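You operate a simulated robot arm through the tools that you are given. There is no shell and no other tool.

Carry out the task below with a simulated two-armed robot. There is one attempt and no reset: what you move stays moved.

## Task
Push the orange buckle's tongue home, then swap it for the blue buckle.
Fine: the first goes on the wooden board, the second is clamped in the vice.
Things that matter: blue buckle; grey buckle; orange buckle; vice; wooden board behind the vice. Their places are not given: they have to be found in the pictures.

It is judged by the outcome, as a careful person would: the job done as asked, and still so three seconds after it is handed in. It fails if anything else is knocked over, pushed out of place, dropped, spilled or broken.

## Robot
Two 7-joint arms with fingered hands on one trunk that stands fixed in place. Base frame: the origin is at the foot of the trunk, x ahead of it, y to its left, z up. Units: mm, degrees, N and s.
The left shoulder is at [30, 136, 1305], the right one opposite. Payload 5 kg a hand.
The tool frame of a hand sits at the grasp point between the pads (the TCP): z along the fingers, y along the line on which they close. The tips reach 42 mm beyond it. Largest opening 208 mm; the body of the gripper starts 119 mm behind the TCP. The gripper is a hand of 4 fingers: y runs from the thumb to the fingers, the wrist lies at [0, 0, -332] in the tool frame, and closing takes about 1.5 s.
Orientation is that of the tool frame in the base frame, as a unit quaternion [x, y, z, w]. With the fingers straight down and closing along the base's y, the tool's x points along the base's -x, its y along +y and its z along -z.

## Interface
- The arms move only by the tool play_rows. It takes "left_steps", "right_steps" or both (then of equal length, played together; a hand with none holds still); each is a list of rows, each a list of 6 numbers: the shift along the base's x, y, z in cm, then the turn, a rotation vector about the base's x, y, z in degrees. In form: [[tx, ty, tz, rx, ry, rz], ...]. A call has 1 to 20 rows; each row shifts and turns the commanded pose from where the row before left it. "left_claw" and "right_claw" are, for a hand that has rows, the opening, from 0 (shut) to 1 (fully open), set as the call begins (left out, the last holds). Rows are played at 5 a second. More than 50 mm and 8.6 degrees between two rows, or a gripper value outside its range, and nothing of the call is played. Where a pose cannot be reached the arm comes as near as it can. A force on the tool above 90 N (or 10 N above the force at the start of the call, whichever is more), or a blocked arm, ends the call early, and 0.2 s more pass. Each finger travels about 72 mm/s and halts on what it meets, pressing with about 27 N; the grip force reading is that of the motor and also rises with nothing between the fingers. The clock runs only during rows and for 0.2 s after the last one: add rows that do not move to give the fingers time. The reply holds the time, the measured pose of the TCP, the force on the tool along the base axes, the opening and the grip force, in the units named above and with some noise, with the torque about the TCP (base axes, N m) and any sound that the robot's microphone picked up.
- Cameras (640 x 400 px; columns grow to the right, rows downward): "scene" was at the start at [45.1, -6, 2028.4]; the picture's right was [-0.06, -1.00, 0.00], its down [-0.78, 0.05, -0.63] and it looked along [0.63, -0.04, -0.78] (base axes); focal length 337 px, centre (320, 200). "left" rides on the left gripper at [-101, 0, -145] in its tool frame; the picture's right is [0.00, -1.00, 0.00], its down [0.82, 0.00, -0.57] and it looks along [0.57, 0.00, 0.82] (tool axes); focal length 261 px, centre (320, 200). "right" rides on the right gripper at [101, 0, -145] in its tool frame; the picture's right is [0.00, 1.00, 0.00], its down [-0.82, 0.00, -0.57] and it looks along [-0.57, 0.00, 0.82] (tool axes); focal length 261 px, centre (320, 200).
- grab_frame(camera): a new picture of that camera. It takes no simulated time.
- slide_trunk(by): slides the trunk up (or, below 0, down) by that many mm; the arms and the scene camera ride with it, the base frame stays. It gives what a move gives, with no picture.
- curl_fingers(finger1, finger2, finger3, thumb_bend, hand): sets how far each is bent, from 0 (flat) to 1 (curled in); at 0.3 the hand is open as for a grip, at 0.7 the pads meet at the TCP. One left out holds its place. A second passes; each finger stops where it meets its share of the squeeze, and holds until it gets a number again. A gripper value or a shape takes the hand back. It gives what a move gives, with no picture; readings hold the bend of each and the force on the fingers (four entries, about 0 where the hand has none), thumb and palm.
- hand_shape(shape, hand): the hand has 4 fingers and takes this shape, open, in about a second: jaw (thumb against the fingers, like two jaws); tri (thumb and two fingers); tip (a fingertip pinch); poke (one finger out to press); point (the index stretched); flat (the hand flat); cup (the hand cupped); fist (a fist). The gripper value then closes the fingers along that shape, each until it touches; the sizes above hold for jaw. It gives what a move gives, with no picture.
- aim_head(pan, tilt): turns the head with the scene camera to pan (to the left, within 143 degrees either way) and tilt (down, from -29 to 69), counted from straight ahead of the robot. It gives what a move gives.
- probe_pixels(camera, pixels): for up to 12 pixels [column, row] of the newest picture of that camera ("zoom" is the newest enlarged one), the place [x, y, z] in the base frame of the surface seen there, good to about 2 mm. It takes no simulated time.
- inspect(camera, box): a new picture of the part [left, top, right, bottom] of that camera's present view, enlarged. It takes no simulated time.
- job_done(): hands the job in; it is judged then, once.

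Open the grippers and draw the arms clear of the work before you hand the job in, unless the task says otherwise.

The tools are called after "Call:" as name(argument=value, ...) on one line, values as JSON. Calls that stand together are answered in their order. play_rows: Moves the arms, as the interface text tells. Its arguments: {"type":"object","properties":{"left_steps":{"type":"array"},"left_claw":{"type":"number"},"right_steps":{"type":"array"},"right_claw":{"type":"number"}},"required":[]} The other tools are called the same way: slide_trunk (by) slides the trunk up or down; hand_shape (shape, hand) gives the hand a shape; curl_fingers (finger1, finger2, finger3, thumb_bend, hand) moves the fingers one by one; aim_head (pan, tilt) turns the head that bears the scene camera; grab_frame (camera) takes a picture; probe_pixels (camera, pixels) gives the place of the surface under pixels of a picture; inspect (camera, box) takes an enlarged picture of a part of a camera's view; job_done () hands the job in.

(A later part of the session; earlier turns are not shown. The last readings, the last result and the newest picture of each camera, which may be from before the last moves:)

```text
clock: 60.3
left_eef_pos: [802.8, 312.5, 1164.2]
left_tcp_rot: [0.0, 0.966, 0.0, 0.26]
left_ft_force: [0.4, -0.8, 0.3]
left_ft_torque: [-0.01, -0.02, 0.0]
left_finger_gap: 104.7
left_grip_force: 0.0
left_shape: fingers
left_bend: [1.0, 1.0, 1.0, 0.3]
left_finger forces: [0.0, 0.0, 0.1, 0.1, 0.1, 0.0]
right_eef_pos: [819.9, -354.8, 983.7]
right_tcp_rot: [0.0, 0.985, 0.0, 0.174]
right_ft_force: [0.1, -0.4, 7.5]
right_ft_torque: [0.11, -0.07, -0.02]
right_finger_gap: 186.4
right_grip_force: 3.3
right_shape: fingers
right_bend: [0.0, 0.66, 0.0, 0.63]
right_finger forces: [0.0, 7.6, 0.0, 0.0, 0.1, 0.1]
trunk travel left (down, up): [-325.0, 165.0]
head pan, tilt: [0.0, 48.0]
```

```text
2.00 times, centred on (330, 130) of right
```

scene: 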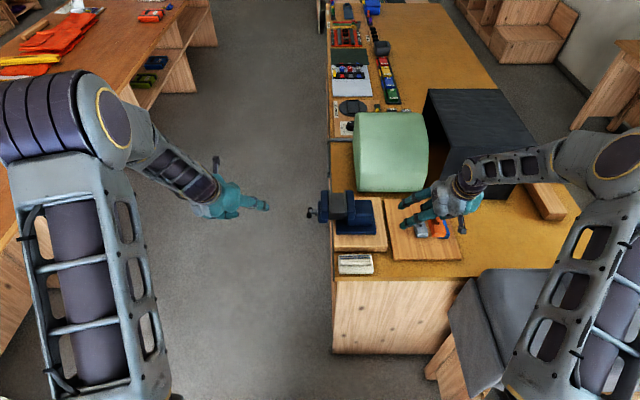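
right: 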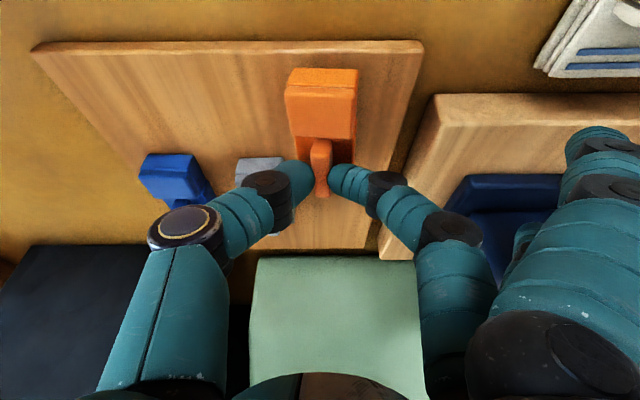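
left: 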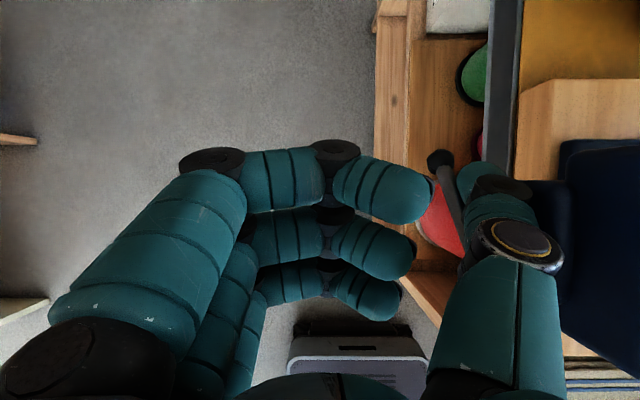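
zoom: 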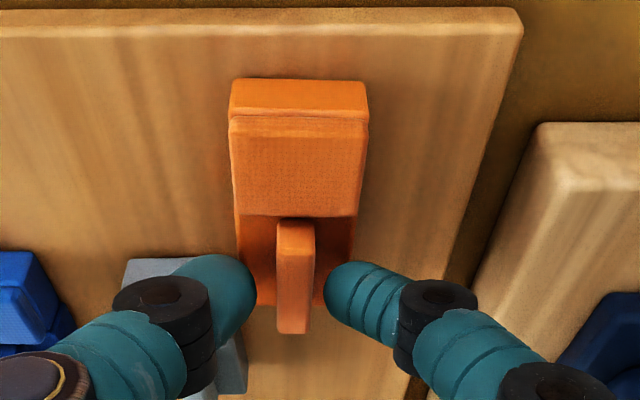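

Released and flat on the board; finger2's tip just rests on the body top. I lift straight up.

Call:
play_rows(right_steps=[[0, 0, 0.5, 0, 0, 0], [0, 0, 1, 0, 0, 0], [0, 0, 2, 0, 0, 0], [0, 0, 4, 0, 0, 0], [0, 0, 4, 0, 0, 0], [0, 0, 0, 0, 0, 0]])

Call:
grab_frame(camera="right")

Call:
inspect(camera="scene", box=[375, 185, 471, 275])

```text
clock: 61.7
left_eef_pos: [802.3, 312.1, 1163.6]
left_tcp_rot: [-0.001, 0.966, 0.001, 0.259]
left_ft_force: [0.8, -0.1, 0.0]
left_ft_torque: [0.03, 0.05, 0.0]
left_finger_gap: 104.6
left_grip_force: 0.1
left_shape: fingers
left_bend: [1.0, 1.0, 1.0, 0.3]
left_finger forces: [0.1, 0.0, 0.0, 0.1, 0.0, 0.0]
right_eef_pos: [822.1, -354.9, 1099.6]
right_tcp_rot: [-0.001, 0.985, 0.001, 0.172]
right_ft_force: [-0.1, 0.2, 0.2]
right_ft_torque: [-0.01, 0.03, 0.01]
right_finger_gap: 186.6
right_grip_force: 0.0
right_shape: fingers
right_bend: [0.0, 0.65, 0.0, 0.63]
right_finger forces: [0.0, 0.1, 0.0, 0.1, 0.1, 0.1]
trunk travel left (down, up): [-325.0, 165.0]
head pan, tilt: [0.0, 48.0]
```

```text
taken
```

right: 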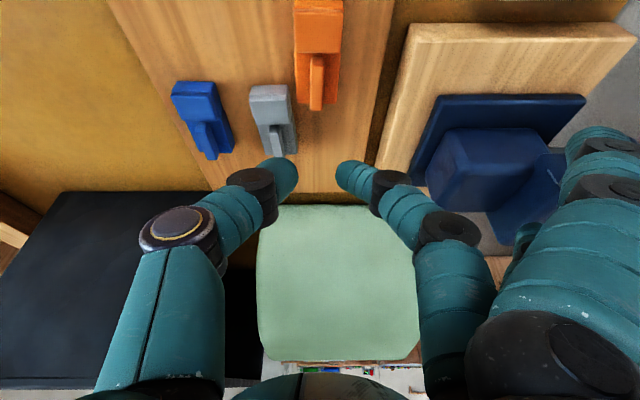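

```text
4.44 times, centred on (423, 230) of scene
```

zoom: 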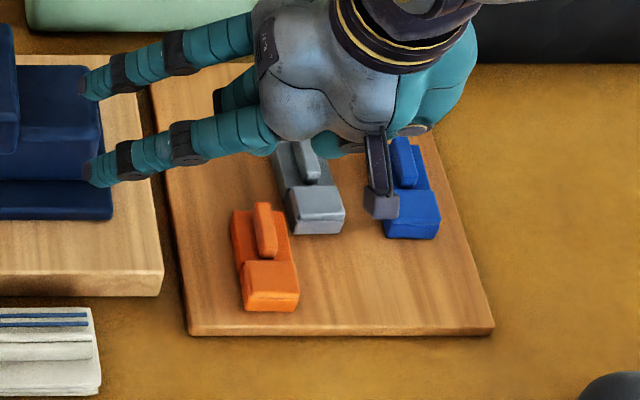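

Orange sits flat on the board with its tongue home. Next the blue buckle: I probe its fin and outline in the right picture ((205,125)).

Call:
inspect(camera="right", box=[150, 60, 310, 190])

Call:
probe_pixels(camera="right", pixels=[[200, 125], [203, 130], [207, 145], [210, 156], [195, 105], [185, 83], [220, 120], [230, 145], [195, 150], [173, 95], [260, 95], [280, 150]])

```text
3.08 times, centred on (230, 125) of right
```

zoom: 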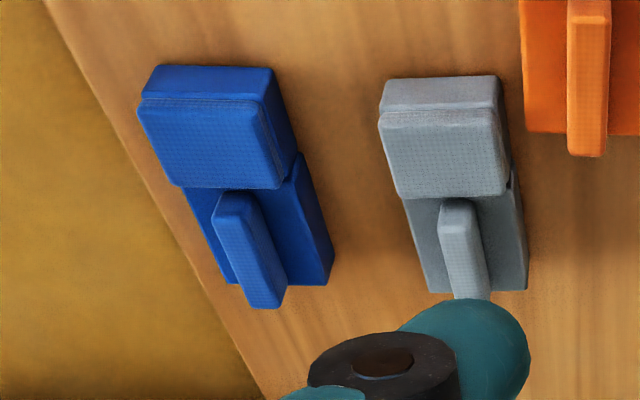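

```text
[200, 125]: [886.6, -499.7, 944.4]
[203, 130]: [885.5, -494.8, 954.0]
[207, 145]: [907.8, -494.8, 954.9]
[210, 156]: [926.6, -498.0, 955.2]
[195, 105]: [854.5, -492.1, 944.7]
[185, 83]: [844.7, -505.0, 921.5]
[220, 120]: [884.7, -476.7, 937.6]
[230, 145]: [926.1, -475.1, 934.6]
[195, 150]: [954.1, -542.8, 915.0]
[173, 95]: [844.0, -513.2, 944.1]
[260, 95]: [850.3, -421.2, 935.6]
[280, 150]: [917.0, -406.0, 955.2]
```

Blue fin: x 885–930, y≈-495, top 955. I set a narrower opening and move above the blue buckle.

Call:
curl_fingers(hand="right", finger2=0.67, thumb_bend=0.65)

Call:
play_rows(right_steps=[[1, -4, 0, 0, 0, 0], [1, -4, 0, 0, 0, 0], [1, -4, 0, 0, 0, 0], [2, -2.1, 0, 0, 0, 0], [2.5, 0, 0, 0, 0, 0], [0, 0, -4, 0, 0, 0], [0, 0, -3, 0, 0, 0], [0, 0, 0, 0, 0, 0]])

Call:
grab_frame(camera="right")

Call:
inspect(camera="right", box=[230, 50, 430, 220])

```text
clock: 62.7
left_eef_pos: [803.0, 312.3, 1164.1]
left_tcp_rot: [0.001, 0.966, 0.0, 0.259]
left_ft_force: [0.2, 0.3, -0.4]
left_ft_torque: [0.0, 0.0, -0.02]
left_finger_gap: 104.6
left_grip_force: 0.0
left_shape: fingers
left_bend: [1.0, 1.0, 1.0, 0.3]
left_finger forces: [0.0, 0.1, 0.1, 0.0, 0.0, 0.0]
right_eef_pos: [820.6, -353.7, 1100.1]
right_tcp_rot: [0.0, 0.985, 0.0, 0.173]
right_ft_force: [0.3, 0.0, -0.2]
right_ft_torque: [-0.02, 0.02, -0.01]
right_finger_gap: 182.3
right_grip_force: 0.1
right_shape: fingers
right_bend: [0.0, 0.67, 0.0, 0.65]
right_finger forces: [0.0, 0.0, 0.0, 0.0, 0.0, 0.0]
trunk travel left (down, up): [-325.0, 165.0]
head pan, tilt: [0.0, 48.0]
```

```text
clock: 64.5
left_eef_pos: [803.8, 312.1, 1163.4]
left_tcp_rot: [0.0, 0.966, 0.0, 0.259]
left_ft_force: [-0.4, 0.0, -0.3]
left_ft_torque: [-0.01, -0.03, -0.01]
left_finger_gap: 104.8
left_grip_force: 0.0
left_shape: fingers
left_bend: [1.0, 1.0, 1.0, 0.3]
left_finger forces: [0.0, 0.1, 0.1, 0.1, 0.0, 0.0]
right_eef_pos: [893.3, -496.0, 1030.2]
right_tcp_rot: [0.0, 0.985, 0.0, 0.174]
right_ft_force: [-0.3, 0.6, 0.2]
right_ft_torque: [-0.03, -0.06, 0.0]
right_finger_gap: 182.1
right_grip_force: 0.0
right_shape: fingers
right_bend: [0.0, 0.67, 0.0, 0.65]
right_finger forces: [0.1, 0.1, 0.1, 0.1, 0.0, 0.0]
trunk travel left (down, up): [-325.0, 165.0]
head pan, tilt: [0.0, 48.0]
```

```text
taken
```

right: 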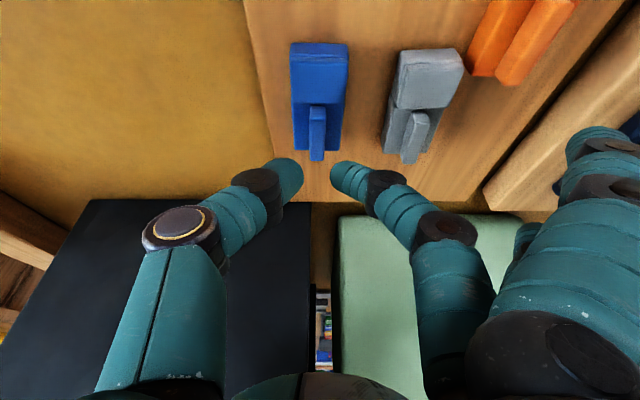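

```text
2.35 times, centred on (330, 135) of right
```

zoom: 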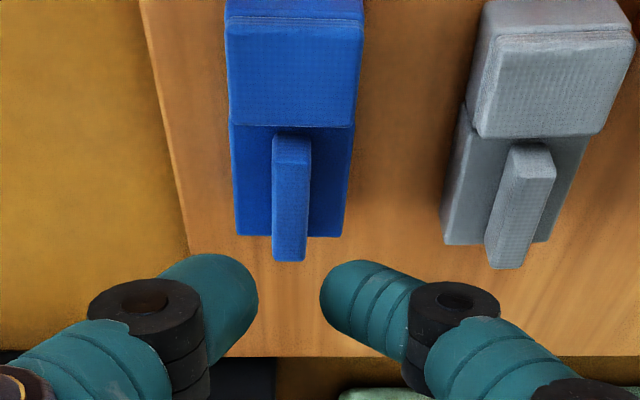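

I probe fin and fingertips for y alignment.

Call:
probe_pixels(camera="right", pixels=[[317, 112], [317, 130], [317, 155], [312, 140], [322, 140], [300, 170], [296, 180], [334, 170], [338, 180], [293, 60], [345, 60]])

```text
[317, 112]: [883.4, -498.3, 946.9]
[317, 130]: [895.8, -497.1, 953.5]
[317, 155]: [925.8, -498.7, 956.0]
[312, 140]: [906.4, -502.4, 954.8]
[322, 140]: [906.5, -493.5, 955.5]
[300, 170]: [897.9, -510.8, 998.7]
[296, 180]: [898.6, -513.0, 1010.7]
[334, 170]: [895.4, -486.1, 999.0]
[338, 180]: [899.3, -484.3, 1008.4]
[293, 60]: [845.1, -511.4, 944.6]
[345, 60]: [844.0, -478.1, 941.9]
```

Fin centre and finger midpoint agree (y≈-498). I shift +7 mm in x and descend to just above the body.

Call:
play_rows(right_steps=[[0.7, 0, -1.5, 0, 0, 0], [0, 0, -2, 0, 0, 0], [0, 0, -0.7, 0, 0, 0], [0, 0, 0, 0, 0, 0]])

Call:
grab_frame(camera="right")

Call:
inspect(camera="right", box=[230, 50, 430, 220])

```text
clock: 65.5
left_eef_pos: [803.0, 312.8, 1162.6]
left_tcp_rot: [0.0, 0.966, 0.0, 0.258]
left_ft_force: [0.5, -0.2, -0.2]
left_ft_torque: [-0.04, 0.01, 0.01]
left_finger_gap: 104.8
left_grip_force: 0.1
left_shape: fingers
left_bend: [1.0, 1.0, 1.0, 0.3]
left_finger forces: [0.0, 0.0, 0.0, 0.1, 0.0, 0.0]
right_eef_pos: [900.6, -498.2, 986.8]
right_tcp_rot: [-0.001, 0.985, 0.0, 0.174]
right_ft_force: [-0.3, 0.4, -0.1]
right_ft_torque: [0.0, 0.03, -0.02]
right_finger_gap: 182.4
right_grip_force: 0.1
right_shape: fingers
right_bend: [0.0, 0.67, 0.0, 0.65]
right_finger forces: [0.0, 0.0, 0.0, 0.0, 0.0, 0.0]
trunk travel left (down, up): [-325.0, 165.0]
head pan, tilt: [0.0, 48.0]
```

```text
taken
```

right: 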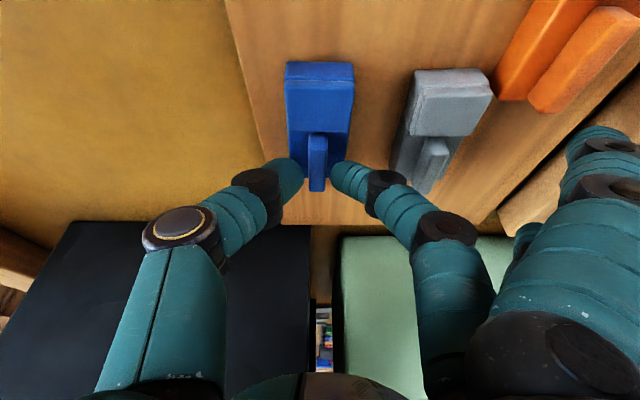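

```text
2.35 times, centred on (330, 135) of right
```

zoom: 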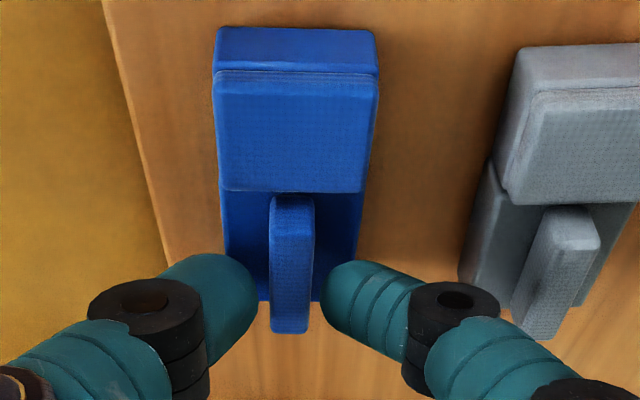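

The fin is well straddled. I lower 3 mm and bring both tips up to the fin gently, then squeeze with finger2 against the held thumb.

Call:
play_rows(right_steps=[[0, 0, -0.3, 0, 0, 0], [0, 0, 0, 0, 0, 0]])

Call:
curl_fingers(hand="right", finger2=0.68, thumb_bend=0.69)

Call:
curl_fingers(hand="right", finger2=0.9, thumb_bend=0.7)

Call:
inspect(camera="right", box=[230, 50, 430, 220])

```text
clock: 66.1
left_eef_pos: [802.9, 313.0, 1163.3]
left_tcp_rot: [0.0, 0.966, 0.0, 0.259]
left_ft_force: [0.6, 0.3, 0.1]
left_ft_torque: [0.0, 0.0, 0.0]
left_finger_gap: 104.7
left_grip_force: 0.0
left_shape: fingers
left_bend: [1.0, 1.0, 1.0, 0.3]
left_finger forces: [0.0, 0.0, 0.1, 0.0, 0.1, 0.1]
right_eef_pos: [901.7, -495.7, 984.2]
right_tcp_rot: [0.0, 0.985, 0.0, 0.174]
right_ft_force: [-0.9, 0.3, 0.9]
right_ft_torque: [0.01, 0.01, -0.02]
right_finger_gap: 182.0
right_grip_force: 1.2
right_shape: fingers
right_bend: [0.0, 0.67, 0.0, 0.65]
right_finger forces: [0.1, 1.1, 0.0, 0.0, 0.1, 0.1]
trunk travel left (down, up): [-325.0, 165.0]
head pan, tilt: [0.0, 48.0]
```

```text
clock: 67.1
left_eef_pos: [803.3, 312.6, 1165.1]
left_tcp_rot: [-0.001, 0.966, 0.0, 0.259]
left_ft_force: [0.0, 0.5, 0.7]
left_ft_torque: [0.03, 0.03, 0.03]
left_finger_gap: 104.8
left_grip_force: 0.1
left_shape: fingers
left_bend: [1.0, 1.0, 1.0, 0.3]
left_finger forces: [0.0, 0.1, 0.0, 0.0, 0.1, 0.0]
right_eef_pos: [899.6, -497.0, 983.9]
right_tcp_rot: [0.0, 0.985, 0.0, 0.173]
right_ft_force: [-0.6, -0.1, 0.8]
right_ft_torque: [0.03, 0.0, 0.02]
right_finger_gap: 174.9
right_grip_force: 2.6
right_shape: fingers
right_bend: [0.0, 0.68, 0.0, 0.68]
right_finger forces: [0.0, 2.7, 0.0, 0.0, 1.8, 0.0]
trunk travel left (down, up): [-325.0, 165.0]
head pan, tilt: [0.0, 48.0]
```

```text
clock: 68.1
left_eef_pos: [802.7, 312.9, 1163.2]
left_tcp_rot: [0.0, 0.966, 0.0, 0.258]
left_ft_force: [0.0, 0.2, 0.6]
left_ft_torque: [0.01, 0.01, -0.04]
left_finger_gap: 105.0
left_grip_force: 0.1
left_shape: fingers
left_bend: [1.0, 1.0, 1.0, 0.3]
left_finger forces: [0.1, 0.0, 0.0, 0.1, 0.1, 0.0]
right_eef_pos: [901.5, -496.9, 982.9]
right_tcp_rot: [0.001, 0.985, 0.0, 0.174]
right_ft_force: [-0.8, -0.1, 0.3]
right_ft_torque: [-0.01, -0.01, -0.03]
right_finger_gap: 175.4
right_grip_force: 8.0
right_shape: fingers
right_bend: [0.0, 0.69, 0.0, 0.69]
right_finger forces: [0.0, 8.0, 0.0, 0.0, 7.7, 0.1]
trunk travel left (down, up): [-325.0, 165.0]
head pan, tilt: [0.0, 48.0]
```

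```text
2.35 times, centred on (330, 135) of right
```

zoom: 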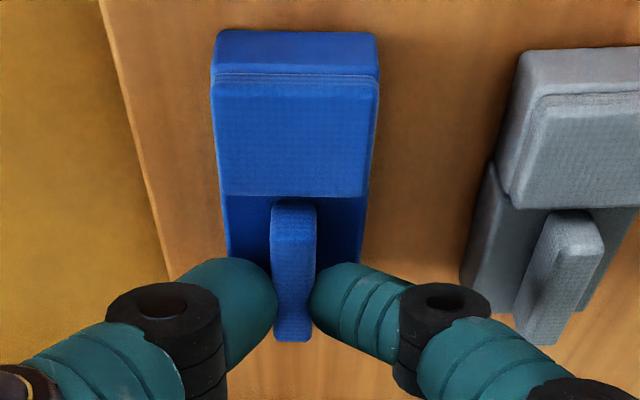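

Blue's fin is held at 8 N each side. I lift slowly, straight up.

Call:
play_rows(right_steps=[[0, 0, 0.3, 0, 0, 0], [0, 0, 0.4, 0, 0, 0], [0, 0, 0.6, 0, 0, 0], [0, 0, 1, 0, 0, 0], [0, 0, 1.5, 0, 0, 0], [0, 0, 0, 0, 0, 0]])

Call:
inspect(camera="right", box=[230, 50, 430, 220])

```text
clock: 69.5
left_eef_pos: [803.7, 312.2, 1163.8]
left_tcp_rot: [0.0, 0.966, 0.0, 0.259]
left_ft_force: [0.3, -0.6, 0.8]
left_ft_torque: [-0.03, 0.02, -0.01]
left_finger_gap: 104.7
left_grip_force: 0.1
left_shape: fingers
left_bend: [1.0, 1.0, 1.0, 0.3]
left_finger forces: [0.0, 0.0, 0.0, 0.1, 0.0, 0.0]
right_eef_pos: [900.3, -497.1, 1021.2]
right_tcp_rot: [0.0, 0.985, 0.001, 0.174]
right_ft_force: [-0.2, 0.5, -1.4]
right_ft_torque: [0.0, 0.0, 0.0]
right_finger_gap: 175.5
right_grip_force: 7.6
right_shape: fingers
right_bend: [0.0, 0.69, 0.0, 0.69]
right_finger forces: [0.0, 8.0, 0.1, 0.0, 7.7, 0.0]
trunk travel left (down, up): [-325.0, 165.0]
head pan, tilt: [0.0, 48.0]
```

```text
2.35 times, centred on (330, 135) of right
```

zoom: 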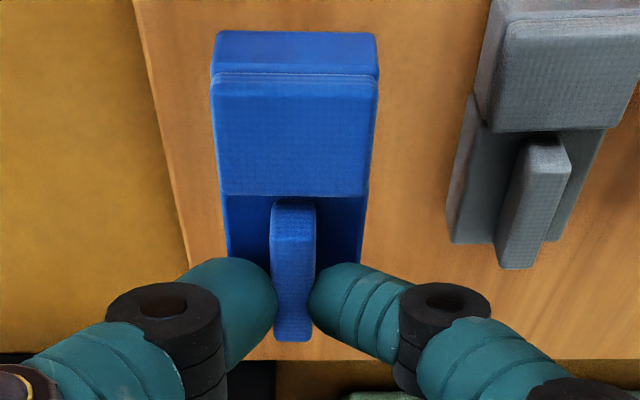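

Held steadily. I raise it and carry it over to the vice at height.

Call:
play_rows(right_steps=[[0, 0, 3, 0, 0, 0], [0, 0, 4, 0, 0, 0], [0, 0, 4, 0, 0, 0], [0, 0, 4, 0, 0, 0], [0, 1.5, 2, 0, 0, 0], [0, 3.5, 0, 0, 0, 0], [0, 4, 0, 0, 0, 0], [0, 4, 0, 0, 0, 0], [0, 4, 0, 0, 0, 0], [0, 4, 0, 0, 0, 0], [0, 4, 0, 0, 0, 0], [0, 4, 0, 0, 0, 0], [0.5, 4, 0, 0, 0, 0], [0.5, 4, 0, 0, 0, 0], [0.5, 3.5, 0, 0, 0, 0], [0.5, 2, 0, 0, 0, 0], [0.6, 0.3, 0, 0, 0, 0], [0, 0, 0, 0, 0, 0]])

Call:
grab_frame(camera="right")

Call:
inspect(camera="right", box=[220, 0, 440, 210])

```text
clock: 73.3
left_eef_pos: [803.1, 312.4, 1165.1]
left_tcp_rot: [0.0, 0.966, 0.0, 0.259]
left_ft_force: [0.0, 0.0, 0.6]
left_ft_torque: [-0.02, -0.03, -0.04]
left_finger_gap: 104.5
left_grip_force: 0.1
left_shape: fingers
left_bend: [1.0, 1.0, 1.0, 0.3]
left_finger forces: [0.0, 0.1, 0.0, 0.0, 0.1, 0.0]
right_eef_pos: [928.0, -68.3, 1192.4]
right_tcp_rot: [-0.001, 0.985, 0.0, 0.173]
right_ft_force: [-0.6, 0.5, 0.0]
right_ft_torque: [0.02, -0.02, 0.0]
right_finger_gap: 175.8
right_grip_force: 8.4
right_shape: fingers
right_bend: [0.0, 0.69, 0.0, 0.69]
right_finger forces: [0.1, 8.1, 0.0, 0.1, 7.7, 0.0]
trunk travel left (down, up): [-325.0, 165.0]
head pan, tilt: [0.0, 48.0]
```

```text
taken
```

right: 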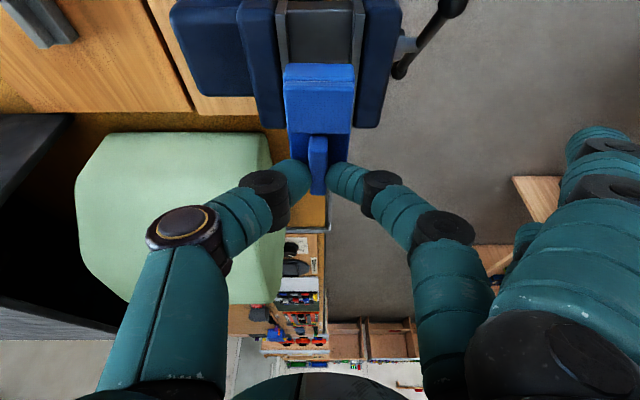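

```text
1.90 times, centred on (330, 105) of right
```

zoom: 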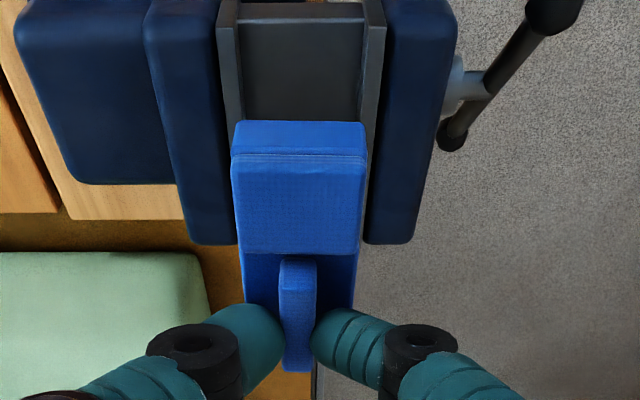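

I probe the jaw plates' inner edges, the ledge, and the held buckle's sides.

Call:
probe_pixels(camera="right", pixels=[[287, 20], [284, 20], [300, 20], [345, 20], [352, 20], [356, 20], [300, 50], [288, 95], [353, 95], [320, 68], [320, 85], [320, 185]])

```text
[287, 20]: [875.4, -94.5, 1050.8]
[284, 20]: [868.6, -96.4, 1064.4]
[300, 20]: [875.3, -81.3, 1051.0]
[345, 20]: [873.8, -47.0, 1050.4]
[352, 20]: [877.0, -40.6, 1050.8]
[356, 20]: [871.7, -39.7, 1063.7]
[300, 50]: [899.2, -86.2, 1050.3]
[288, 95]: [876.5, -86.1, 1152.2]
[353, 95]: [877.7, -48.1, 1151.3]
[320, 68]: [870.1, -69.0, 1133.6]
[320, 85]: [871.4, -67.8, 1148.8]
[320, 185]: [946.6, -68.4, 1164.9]
```

Opening is y -95…-40 and the buckle is centred (-87…-48) with front at x=870, matching where orange was. I lower it into the vice.

Call:
play_rows(right_steps=[[0, 0, -2, 0, 0, 0], [0, 0, -2, 0, 0, 0], [0, 0, -1.5, 0, 0, 0], [0, 0, -1, 0, 0, 0], [0, 0, -0.5, 0, 0, 0], [0, 0, -0.3, 0, 0, 0], [0, 0, 0, 0, 0, 0]])

Call:
inspect(camera="right", box=[220, 0, 440, 210])

```text
clock: 74.9
left_eef_pos: [802.1, 312.6, 1164.1]
left_tcp_rot: [0.0, 0.966, 0.0, 0.259]
left_ft_force: [-0.6, 0.2, -0.3]
left_ft_torque: [0.01, -0.01, -0.01]
left_finger_gap: 104.9
left_grip_force: 0.0
left_shape: fingers
left_bend: [1.0, 1.0, 1.0, 0.3]
left_finger forces: [0.1, 0.0, 0.1, 0.1, 0.1, 0.0]
right_eef_pos: [927.2, -66.9, 1119.1]
right_tcp_rot: [0.001, 0.985, 0.0, 0.173]
right_ft_force: [-0.8, -0.1, 0.1]
right_ft_torque: [0.03, -0.04, -0.03]
right_finger_gap: 175.7
right_grip_force: 8.1
right_shape: fingers
right_bend: [0.0, 0.69, 0.0, 0.69]
right_finger forces: [0.0, 8.1, 0.1, 0.1, 7.6, 0.0]
trunk travel left (down, up): [-325.0, 165.0]
head pan, tilt: [0.0, 48.0]
```

```text
1.90 times, centred on (330, 105) of right
```

zoom: 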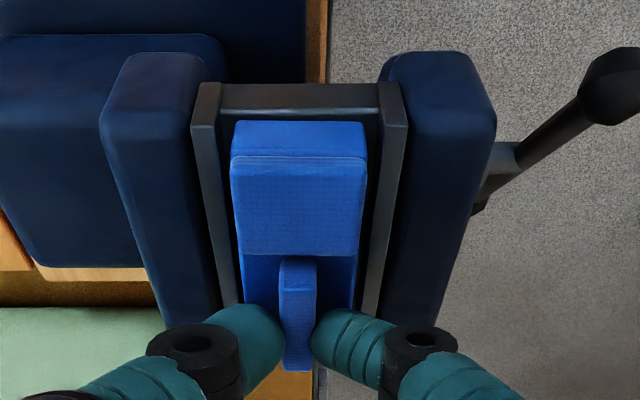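

It is inside the jaws, just above the ledge. I lower the last few mm until contact.

Call:
play_rows(right_steps=[[0, 0, -0.15, 0, 0, 0], [0, 0, -0.15, 0, 0, 0]])

```text
clock: 75.5
left_eef_pos: [802.4, 312.7, 1164.2]
left_tcp_rot: [0.001, 0.966, 0.0, 0.258]
left_ft_force: [0.5, 0.6, 0.4]
left_ft_torque: [0.0, 0.04, 0.01]
left_finger_gap: 104.8
left_grip_force: 0.0
left_shape: fingers
left_bend: [1.0, 1.0, 1.0, 0.3]
left_finger forces: [0.1, 0.0, 0.0, 0.0, 0.0, 0.0]
right_eef_pos: [927.3, -67.4, 1116.7]
right_tcp_rot: [0.0, 0.985, 0.0, 0.175]
right_ft_force: [-0.6, 0.8, 10.6]
right_ft_torque: [0.02, -0.1, -0.03]
right_finger_gap: 175.6
right_grip_force: 10.6
right_shape: fingers
right_bend: [0.0, 0.69, 0.0, 0.69]
right_finger forces: [0.1, 13.3, 0.0, 0.0, 9.7, 0.1]
trunk travel left (down, up): [-325.0, 165.0]
head pan, tilt: [0.0, 48.0]
```

Seated on the ledge (10.6 N). I open the pinch evenly and withdraw upward.

Call:
curl_fingers(hand="right", finger2=0.66, thumb_bend=0.66)

Call:
play_rows(right_steps=[[0, 0, 0.5, 0, 0, 0], [0, 0, 1, 0, 0, 0], [0, 0, 2, 0, 0, 0], [0, 0, 4, 0, 0, 0], [-1, 0, 4, 0, 0, 0], [-3, 0, 2, 0, 0, 0], [0, 0, 0, 0, 0, 0]])

Call:
grab_frame(camera="right")

Call:
inspect(camera="right", box=[220, 0, 440, 210])

```text
clock: 76.5
left_eef_pos: [802.9, 312.8, 1165.1]
left_tcp_rot: [0.0, 0.966, 0.0, 0.259]
left_ft_force: [0.4, 0.8, 0.4]
left_ft_torque: [-0.01, -0.02, -0.01]
left_finger_gap: 104.6
left_grip_force: 0.0
left_shape: fingers
left_bend: [1.0, 1.0, 1.0, 0.3]
left_finger forces: [0.0, 0.1, 0.0, 0.0, 0.0, 0.0]
right_eef_pos: [927.8, -68.8, 1117.3]
right_tcp_rot: [0.0, 0.985, 0.0, 0.174]
right_ft_force: [5.1, 1.1, 18.1]
right_ft_torque: [0.2, -0.33, -0.03]
right_finger_gap: 178.9
right_grip_force: 11.0
right_shape: fingers
right_bend: [0.0, 0.68, 0.0, 0.66]
right_finger forces: [0.1, 22.0, 0.0, 0.0, 0.0, 0.0]
trunk travel left (down, up): [-325.0, 165.0]
head pan, tilt: [0.0, 48.0]
```

```text
clock: 78.1
left_eef_pos: [804.0, 312.8, 1162.5]
left_tcp_rot: [0.0, 0.966, -0.001, 0.258]
left_ft_force: [1.4, -0.4, -0.4]
left_ft_torque: [0.0, 0.08, 0.03]
left_finger_gap: 104.8
left_grip_force: 0.0
left_shape: fingers
left_bend: [1.0, 1.0, 1.0, 0.3]
left_finger forces: [0.0, 0.0, 0.1, 0.0, 0.0, 0.0]
right_eef_pos: [887.3, -67.5, 1248.8]
right_tcp_rot: [0.0, 0.985, -0.001, 0.173]
right_ft_force: [0.3, -0.5, 0.3]
right_ft_torque: [-0.03, 0.11, 0.0]
right_finger_gap: 179.2
right_grip_force: 0.1
right_shape: fingers
right_bend: [0.0, 0.66, 0.0, 0.66]
right_finger forces: [0.0, 0.0, 0.0, 0.1, 0.0, 0.1]
trunk travel left (down, up): [-325.0, 165.0]
head pan, tilt: [0.0, 48.0]
```

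```text
taken
```

right: 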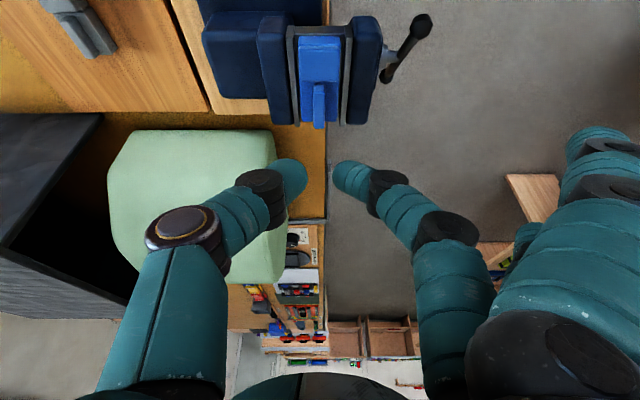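

```text
1.90 times, centred on (330, 105) of right
```

zoom: 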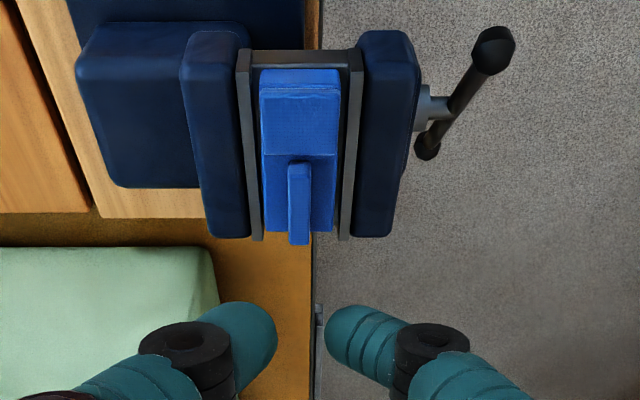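

Blue sits flat between the jaws. I move the right hand away to the right and get a clear look at vice and handle.

Call:
play_rows(right_steps=[[-3, -3, 0, 0, 0, 0], [-3, -4, 0, 0, 0, 0], [-3, -4, 0, 0, 0, 0], [-3, -4, 0, 0, 0, 0], [-3, -4, 0, 0, 0, 0], [0, -4.5, 0, 0, 0, 0], [0, -4.5, 0, 0, 0, 0], [0, 0, 0, 0, 0, 0]])

Call:
inspect(camera="scene", box=[290, 180, 354, 240])

Call:
probe_pixels(camera="zoom", pixels=[[232, 232], [238, 190], [236, 208], [262, 215], [278, 215], [296, 200], [370, 150], [470, 150], [415, 170], [415, 205], [400, 90], [345, 190]])

```text
clock: 79.9
left_eef_pos: [802.2, 314.3, 1163.7]
left_tcp_rot: [0.0, 0.966, -0.001, 0.259]
left_ft_force: [0.6, 1.1, -0.1]
left_ft_torque: [-0.13, -0.06, -0.05]
left_finger_gap: 105.0
left_grip_force: 0.1
left_shape: fingers
left_bend: [1.0, 1.0, 1.0, 0.3]
left_finger forces: [0.0, 0.1, 0.0, 0.0, 0.0, 0.0]
right_eef_pos: [738.9, -345.0, 1253.5]
right_tcp_rot: [0.0, 0.985, -0.001, 0.174]
right_ft_force: [0.4, 0.4, 0.4]
right_ft_torque: [-0.14, 0.03, -0.03]
right_finger_gap: 179.3
right_grip_force: 0.0
right_shape: fingers
right_bend: [0.0, 0.66, 0.0, 0.66]
right_finger forces: [0.1, 0.1, 0.0, 0.0, 0.0, 0.1]
trunk travel left (down, up): [-325.0, 165.0]
head pan, tilt: [0.0, 48.0]
```

```text
6.67 times, centred on (322, 210) of scene
```

zoom: 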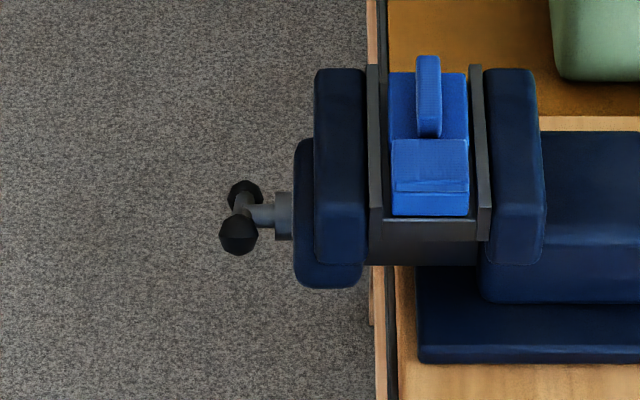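

```text
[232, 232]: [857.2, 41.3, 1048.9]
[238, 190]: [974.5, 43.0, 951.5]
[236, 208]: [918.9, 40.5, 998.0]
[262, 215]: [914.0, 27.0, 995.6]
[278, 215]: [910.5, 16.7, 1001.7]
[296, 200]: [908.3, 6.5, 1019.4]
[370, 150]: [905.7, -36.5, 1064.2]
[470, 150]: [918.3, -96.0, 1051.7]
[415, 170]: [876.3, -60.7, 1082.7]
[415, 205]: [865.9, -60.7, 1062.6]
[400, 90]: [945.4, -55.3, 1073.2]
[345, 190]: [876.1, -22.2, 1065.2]
```

The bar now lies with its upper end near (866,42,1047) and lower end near (975,43,948). To tighten, I push the upper end toward -x and down with the left thumb, so I bring it in from above on the far side of the bar.

Call:
play_rows(left_steps=[[1.7, -3.9, -0.6, 0, 0, 0], [1.7, -3.9, -0.6, 0, 0, 0], [1.7, -3.9, -0.6, 0, 0, 0], [1.7, -3.9, -0.6, 0, 0, 0], [0.5, 0, -1, 0, 0, 0], [0.5, 0, -1, 0, 0, 0], [0, 0, 0, 0, 0, 0]])

Call:
inspect(camera="scene", box=[282, 170, 354, 240])

Call:
grab_frame(camera="left")

```text
clock: 81.5
left_eef_pos: [878.0, 157.2, 1119.5]
left_tcp_rot: [0.001, 0.966, 0.0, 0.258]
left_ft_force: [0.0, 0.2, -0.9]
left_ft_torque: [-0.02, -0.03, -0.02]
left_finger_gap: 104.7
left_grip_force: 0.0
left_shape: fingers
left_bend: [1.0, 1.0, 1.0, 0.3]
left_finger forces: [0.1, 0.0, 0.0, 0.0, 0.1, 0.0]
right_eef_pos: [738.0, -347.6, 1254.0]
right_tcp_rot: [0.0, 0.985, 0.001, 0.174]
right_ft_force: [0.2, 0.5, -0.7]
right_ft_torque: [0.0, -0.03, -0.02]
right_finger_gap: 179.4
right_grip_force: 0.1
right_shape: fingers
right_bend: [0.0, 0.66, 0.0, 0.66]
right_finger forces: [0.0, 0.1, 0.0, 0.0, 0.0, 0.1]
trunk travel left (down, up): [-325.0, 165.0]
head pan, tilt: [0.0, 48.0]
```

```text
5.71 times, centred on (318, 205) of scene
```

zoom: 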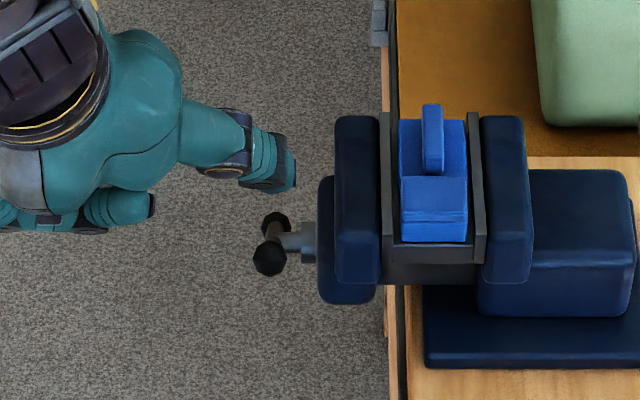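

```text
taken
```

left: 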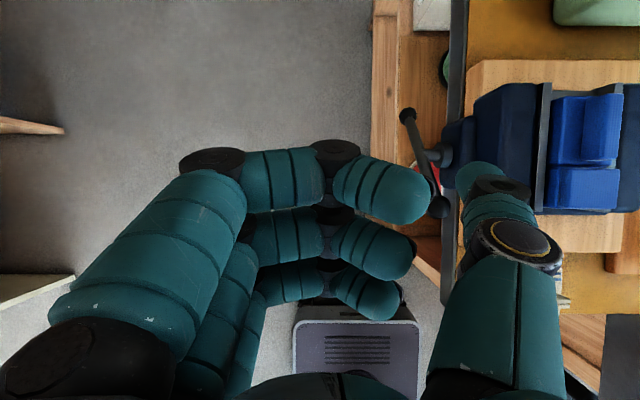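

The thumb tip is above and ahead of the bar. I lower it to the start point beside the bar's upper half, then begin the arc (toward -x and down).

Call:
play_rows(left_steps=[[0.3, 0, -1.8, 0, 0, 0], [0.3, 0, -1.7, 0, 0, 0], [-0.5, 0, -0.6, 0, 0, 0], [-0.4, 0, -0.5, 0, 0, 0], [0, 0, 0, 0, 0, 0]])

Call:
inspect(camera="scene", box=[282, 170, 354, 240])

Call:
grab_frame(camera="left")

```text
clock: 82.7
left_eef_pos: [875.8, 158.1, 1073.2]
left_tcp_rot: [0.0, 0.966, 0.001, 0.259]
left_ft_force: [0.2, 0.1, 0.7]
left_ft_torque: [-0.02, -0.03, 0.03]
left_finger_gap: 104.6
left_grip_force: 0.3
left_shape: fingers
left_bend: [1.0, 1.0, 1.0, 0.3]
left_finger forces: [0.1, 0.0, 0.0, 0.0, 0.1, 0.0]
right_eef_pos: [739.8, -346.3, 1252.7]
right_tcp_rot: [0.0, 0.985, -0.001, 0.174]
right_ft_force: [0.8, 0.3, 0.2]
right_ft_torque: [-0.03, -0.03, 0.03]
right_finger_gap: 179.1
right_grip_force: 0.2
right_shape: fingers
right_bend: [0.0, 0.66, 0.0, 0.66]
right_finger forces: [0.1, 0.0, 0.0, 0.1, 0.0, 0.0]
trunk travel left (down, up): [-325.0, 165.0]
head pan, tilt: [0.0, 48.0]
```

```text
5.71 times, centred on (318, 205) of scene
```

zoom: 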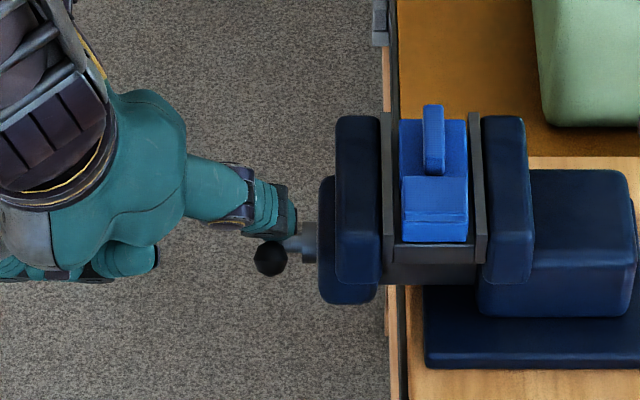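

```text
taken
```

left: 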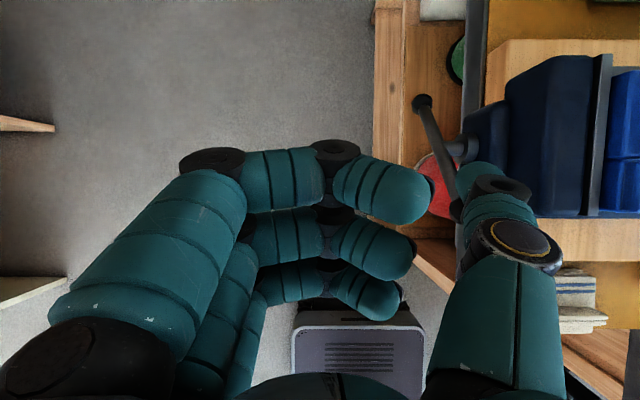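

Contact is imminent at the start angle (~-49°). I follow the tightening arc to about -100°, drifting slightly in -y with the screw.

Call:
play_rows(left_steps=[[-0.5, 0, -0.3, 0, 0, 0], [-0.5, -0.05, -0.36, 0, 0, 0], [-0.62, -0.05, -0.68, 0, 0, 0], [-0.49, -0.05, -0.76, 0, 0, 0], [-0.36, -0.05, -0.85, 0, 0, 0], [-0.2, -0.05, -0.89, 0, 0, 0]])

Call:
inspect(camera="scene", box=[282, 170, 354, 240])

Call:
grab_frame(camera="left")

```text
clock: 84.1
left_eef_pos: [849.9, 156.6, 1034.2]
left_tcp_rot: [0.0, 0.966, 0.001, 0.258]
left_ft_force: [1.2, -0.1, 0.5]
left_ft_torque: [-0.09, -0.05, 0.09]
left_finger_gap: 104.6
left_grip_force: 0.8
left_shape: fingers
left_bend: [1.0, 1.0, 1.0, 0.3]
left_finger forces: [0.0, 0.0, 0.0, 0.0, 1.0, 0.0]
right_eef_pos: [740.2, -348.1, 1252.4]
right_tcp_rot: [0.001, 0.985, 0.0, 0.174]
right_ft_force: [0.0, -0.1, -0.3]
right_ft_torque: [-0.05, 0.0, 0.02]
right_finger_gap: 179.4
right_grip_force: 0.1
right_shape: fingers
right_bend: [0.0, 0.66, 0.0, 0.66]
right_finger forces: [0.0, 0.1, 0.0, 0.0, 0.1, 0.0]
trunk travel left (down, up): [-325.0, 165.0]
head pan, tilt: [0.0, 48.0]
```

```text
5.71 times, centred on (318, 205) of scene
```

zoom: 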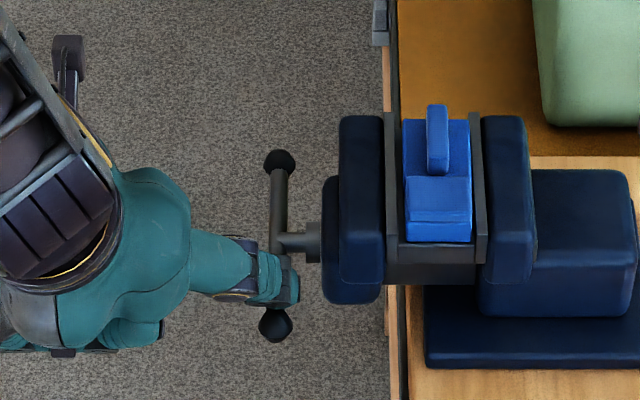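

```text
taken
```

left: 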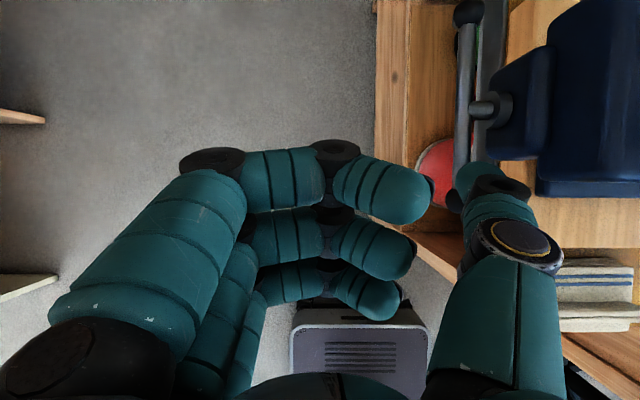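

The handle follows well and the moving jaw closes (plate at zoom x≈392, pushing the buckle). I continue the arc to about -150°.

Call:
play_rows(left_steps=[[-0.05, -0.05, -0.92, 0, 0, 0], [0.12, -0.05, -0.9, 0, 0, 0], [0.27, -0.05, -0.87, 0, 0, 0], [0.42, -0.05, -0.82, 0, 0, 0], [0.55, -0.05, -0.73, 0, 0, 0]])

Call:
inspect(camera="scene", box=[282, 170, 354, 240])

Call:
grab_frame(camera="left")

```text
clock: 85.3
left_eef_pos: [863.3, 152.4, 991.7]
left_tcp_rot: [0.0, 0.966, 0.0, 0.258]
left_ft_force: [-2.1, -0.6, -0.2]
left_ft_torque: [-0.01, 0.11, -0.31]
left_finger_gap: 105.0
left_grip_force: 0.8
left_shape: fingers
left_bend: [1.0, 1.0, 1.0, 0.3]
left_finger forces: [0.0, 0.0, 0.0, 0.1, 2.1, 0.0]
right_eef_pos: [738.2, -347.2, 1252.4]
right_tcp_rot: [0.001, 0.985, 0.001, 0.173]
right_ft_force: [0.1, 0.0, 0.4]
right_ft_torque: [0.03, 0.04, 0.03]
right_finger_gap: 179.4
right_grip_force: 0.1
right_shape: fingers
right_bend: [0.0, 0.66, 0.0, 0.66]
right_finger forces: [0.1, 0.1, 0.0, 0.0, 0.0, 0.1]
trunk travel left (down, up): [-325.0, 165.0]
head pan, tilt: [0.0, 48.0]
```

```text
5.71 times, centred on (318, 205) of scene
```

zoom: 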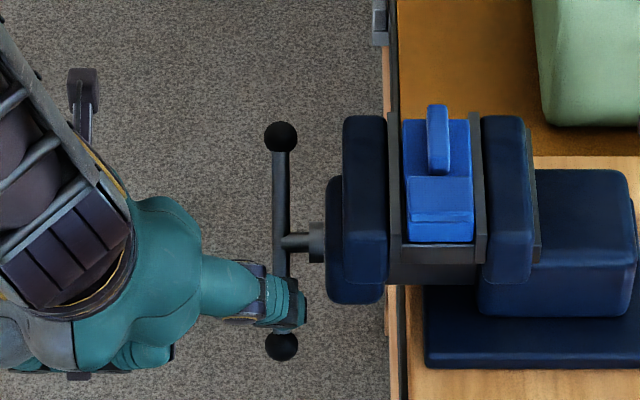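

```text
taken
```

left: 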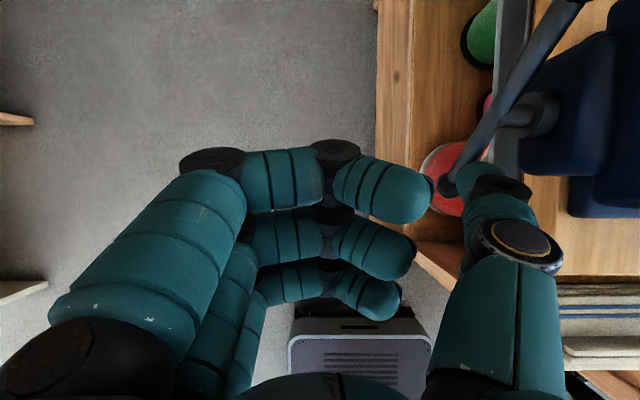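

Nearly closed (buckle edge zoom 473, fixed plate 477). I continue in smaller steps, watching for rising force.

Call:
play_rows(left_steps=[[0.34, -0.03, -0.31, 0, 0, 0], [0.34, -0.03, -0.31, 0, 0, 0], [0.38, -0.03, -0.25, 0, 0, 0], [0.38, -0.02, -0.24, 0, 0, 0]])

Call:
inspect(camera="scene", box=[282, 170, 354, 240])

```text
clock: 86.3
left_eef_pos: [878.0, 151.2, 980.7]
left_tcp_rot: [0.0, 0.966, 0.0, 0.259]
left_ft_force: [-2.7, -0.9, 0.9]
left_ft_torque: [-0.11, 0.05, -0.32]
left_finger_gap: 105.3
left_grip_force: 1.6
left_shape: fingers
left_bend: [1.0, 1.0, 1.0, 0.3]
left_finger forces: [0.0, 0.0, 0.0, 0.0, 2.9, 0.0]
right_eef_pos: [739.0, -348.1, 1251.9]
right_tcp_rot: [0.0, 0.985, 0.0, 0.173]
right_ft_force: [0.4, 0.2, 0.0]
right_ft_torque: [0.01, 0.01, 0.01]
right_finger_gap: 179.4
right_grip_force: 0.1
right_shape: fingers
right_bend: [0.0, 0.66, 0.0, 0.66]
right_finger forces: [0.0, 0.1, 0.0, 0.1, 0.0, 0.0]
trunk travel left (down, up): [-325.0, 165.0]
head pan, tilt: [0.0, 48.0]
```

```text
5.71 times, centred on (318, 205) of scene
```

zoom: 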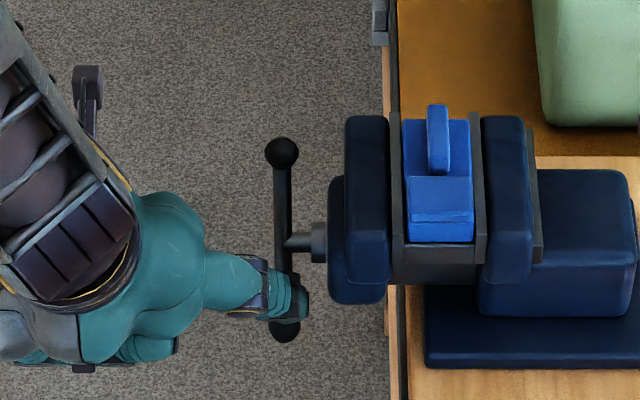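

Call:
play_rows(left_steps=[[0.43, -0.02, -0.18, 0, 0, 0], [0.43, -0.02, -0.17, 0, 0, 0], [0, 0, 0, 0, 0, 0]])

Call:
inspect(camera="scene", box=[282, 170, 354, 240])

Call:
grab_frame(camera="left")

```text
clock: 87.1
left_eef_pos: [886.2, 151.3, 978.1]
left_tcp_rot: [-0.001, 0.966, 0.0, 0.259]
left_ft_force: [-0.4, -1.2, -0.4]
left_ft_torque: [0.02, 0.05, -0.18]
left_finger_gap: 105.1
left_grip_force: 0.8
left_shape: fingers
left_bend: [1.0, 1.0, 1.0, 0.3]
left_finger forces: [0.0, 0.1, 0.0, 0.0, 1.3, 0.1]
right_eef_pos: [738.5, -346.8, 1252.0]
right_tcp_rot: [0.0, 0.985, 0.0, 0.173]
right_ft_force: [-1.3, 0.2, -0.4]
right_ft_torque: [0.02, -0.01, -0.02]
right_finger_gap: 179.4
right_grip_force: 0.1
right_shape: fingers
right_bend: [0.0, 0.66, 0.0, 0.66]
right_finger forces: [0.0, 0.0, 0.0, 0.1, 0.0, 0.0]
trunk travel left (down, up): [-325.0, 165.0]
head pan, tilt: [0.0, 48.0]
```

```text
5.71 times, centred on (318, 205) of scene
```

zoom: 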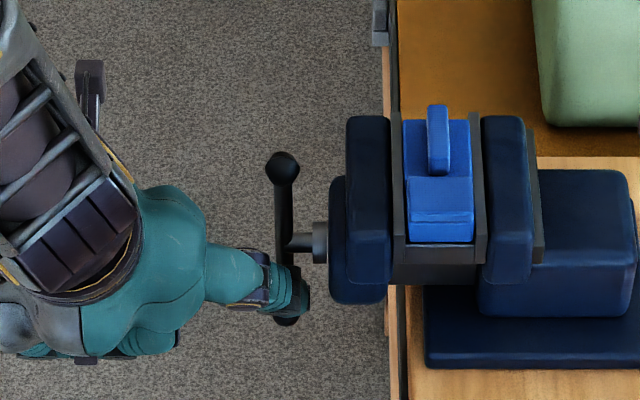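

```text
taken
```

left: 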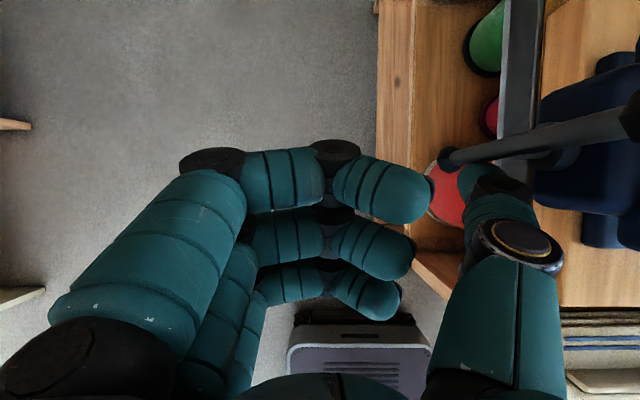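

The bar is still about 10–15° short of vertical; force is still low. I continue past the bottom in small steps until the clamp bites.

Call:
play_rows(left_steps=[[0.45, -0.02, -0.12, 0, 0, 0], [0.45, -0.02, -0.08, 0, 0, 0], [0, 0, 0, 0, 0, 0]])

Call:
inspect(camera="scene", box=[290, 180, 346, 235])

```text
clock: 87.9
left_eef_pos: [893.3, 149.9, 977.0]
left_tcp_rot: [0.0, 0.966, 0.0, 0.259]
left_ft_force: [-8.2, 0.1, 2.0]
left_ft_torque: [-0.26, 0.1, -0.97]
left_finger_gap: 105.3
left_grip_force: 3.0
left_shape: fingers
left_bend: [1.0, 1.0, 1.0, 0.3]
left_finger forces: [0.0, 0.1, 0.0, 0.1, 7.3, 0.1]
right_eef_pos: [738.4, -346.4, 1252.5]
right_tcp_rot: [0.0, 0.985, 0.0, 0.173]
right_ft_force: [0.0, 0.3, -0.2]
right_ft_torque: [0.01, -0.02, 0.05]
right_finger_gap: 179.5
right_grip_force: 0.1
right_shape: fingers
right_bend: [0.0, 0.66, 0.0, 0.66]
right_finger forces: [0.1, 0.1, 0.1, 0.1, 0.1, 0.0]
trunk travel left (down, up): [-325.0, 165.0]
head pan, tilt: [0.0, 48.0]
```

```text
7.27 times, centred on (318, 208) of scene
```

zoom: 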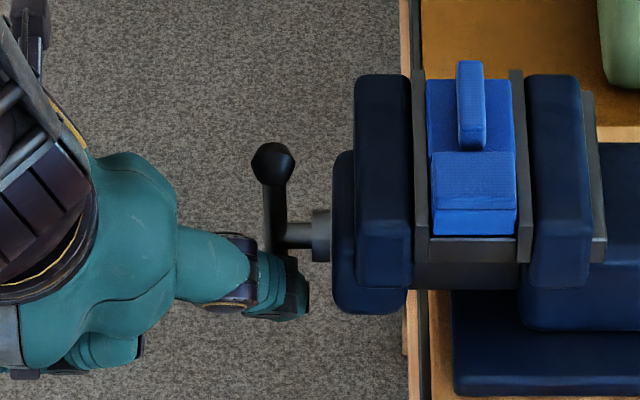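

Force rises to 8 N: the jaws are biting. I press further in small steps to tighten firmly.

Call:
play_rows(left_steps=[[0.3, 0, -0.03, 0, 0, 0], [0.3, 0, 0, 0, 0, 0]])

```text
clock: 88.5
left_eef_pos: [898.2, 150.2, 976.1]
left_tcp_rot: [0.001, 0.966, 0.0, 0.259]
left_ft_force: [-15.2, 1.6, 1.6]
left_ft_torque: [-0.17, 0.25, -1.93]
left_finger_gap: 105.4
left_grip_force: 7.5
left_shape: fingers
left_bend: [1.0, 1.0, 1.0, 0.3]
left_finger forces: [0.0, 0.0, 0.0, 0.0, 14.5, 0.0]
right_eef_pos: [738.2, -346.8, 1252.7]
right_tcp_rot: [0.0, 0.985, -0.001, 0.173]
right_ft_force: [-0.1, -0.8, -0.2]
right_ft_torque: [-0.03, -0.01, 0.02]
right_finger_gap: 179.4
right_grip_force: 0.0
right_shape: fingers
right_bend: [0.0, 0.66, 0.0, 0.66]
right_finger forces: [0.0, 0.1, 0.0, 0.0, 0.1, 0.0]
trunk travel left (down, up): [-325.0, 165.0]
head pan, tilt: [0.0, 48.0]
```

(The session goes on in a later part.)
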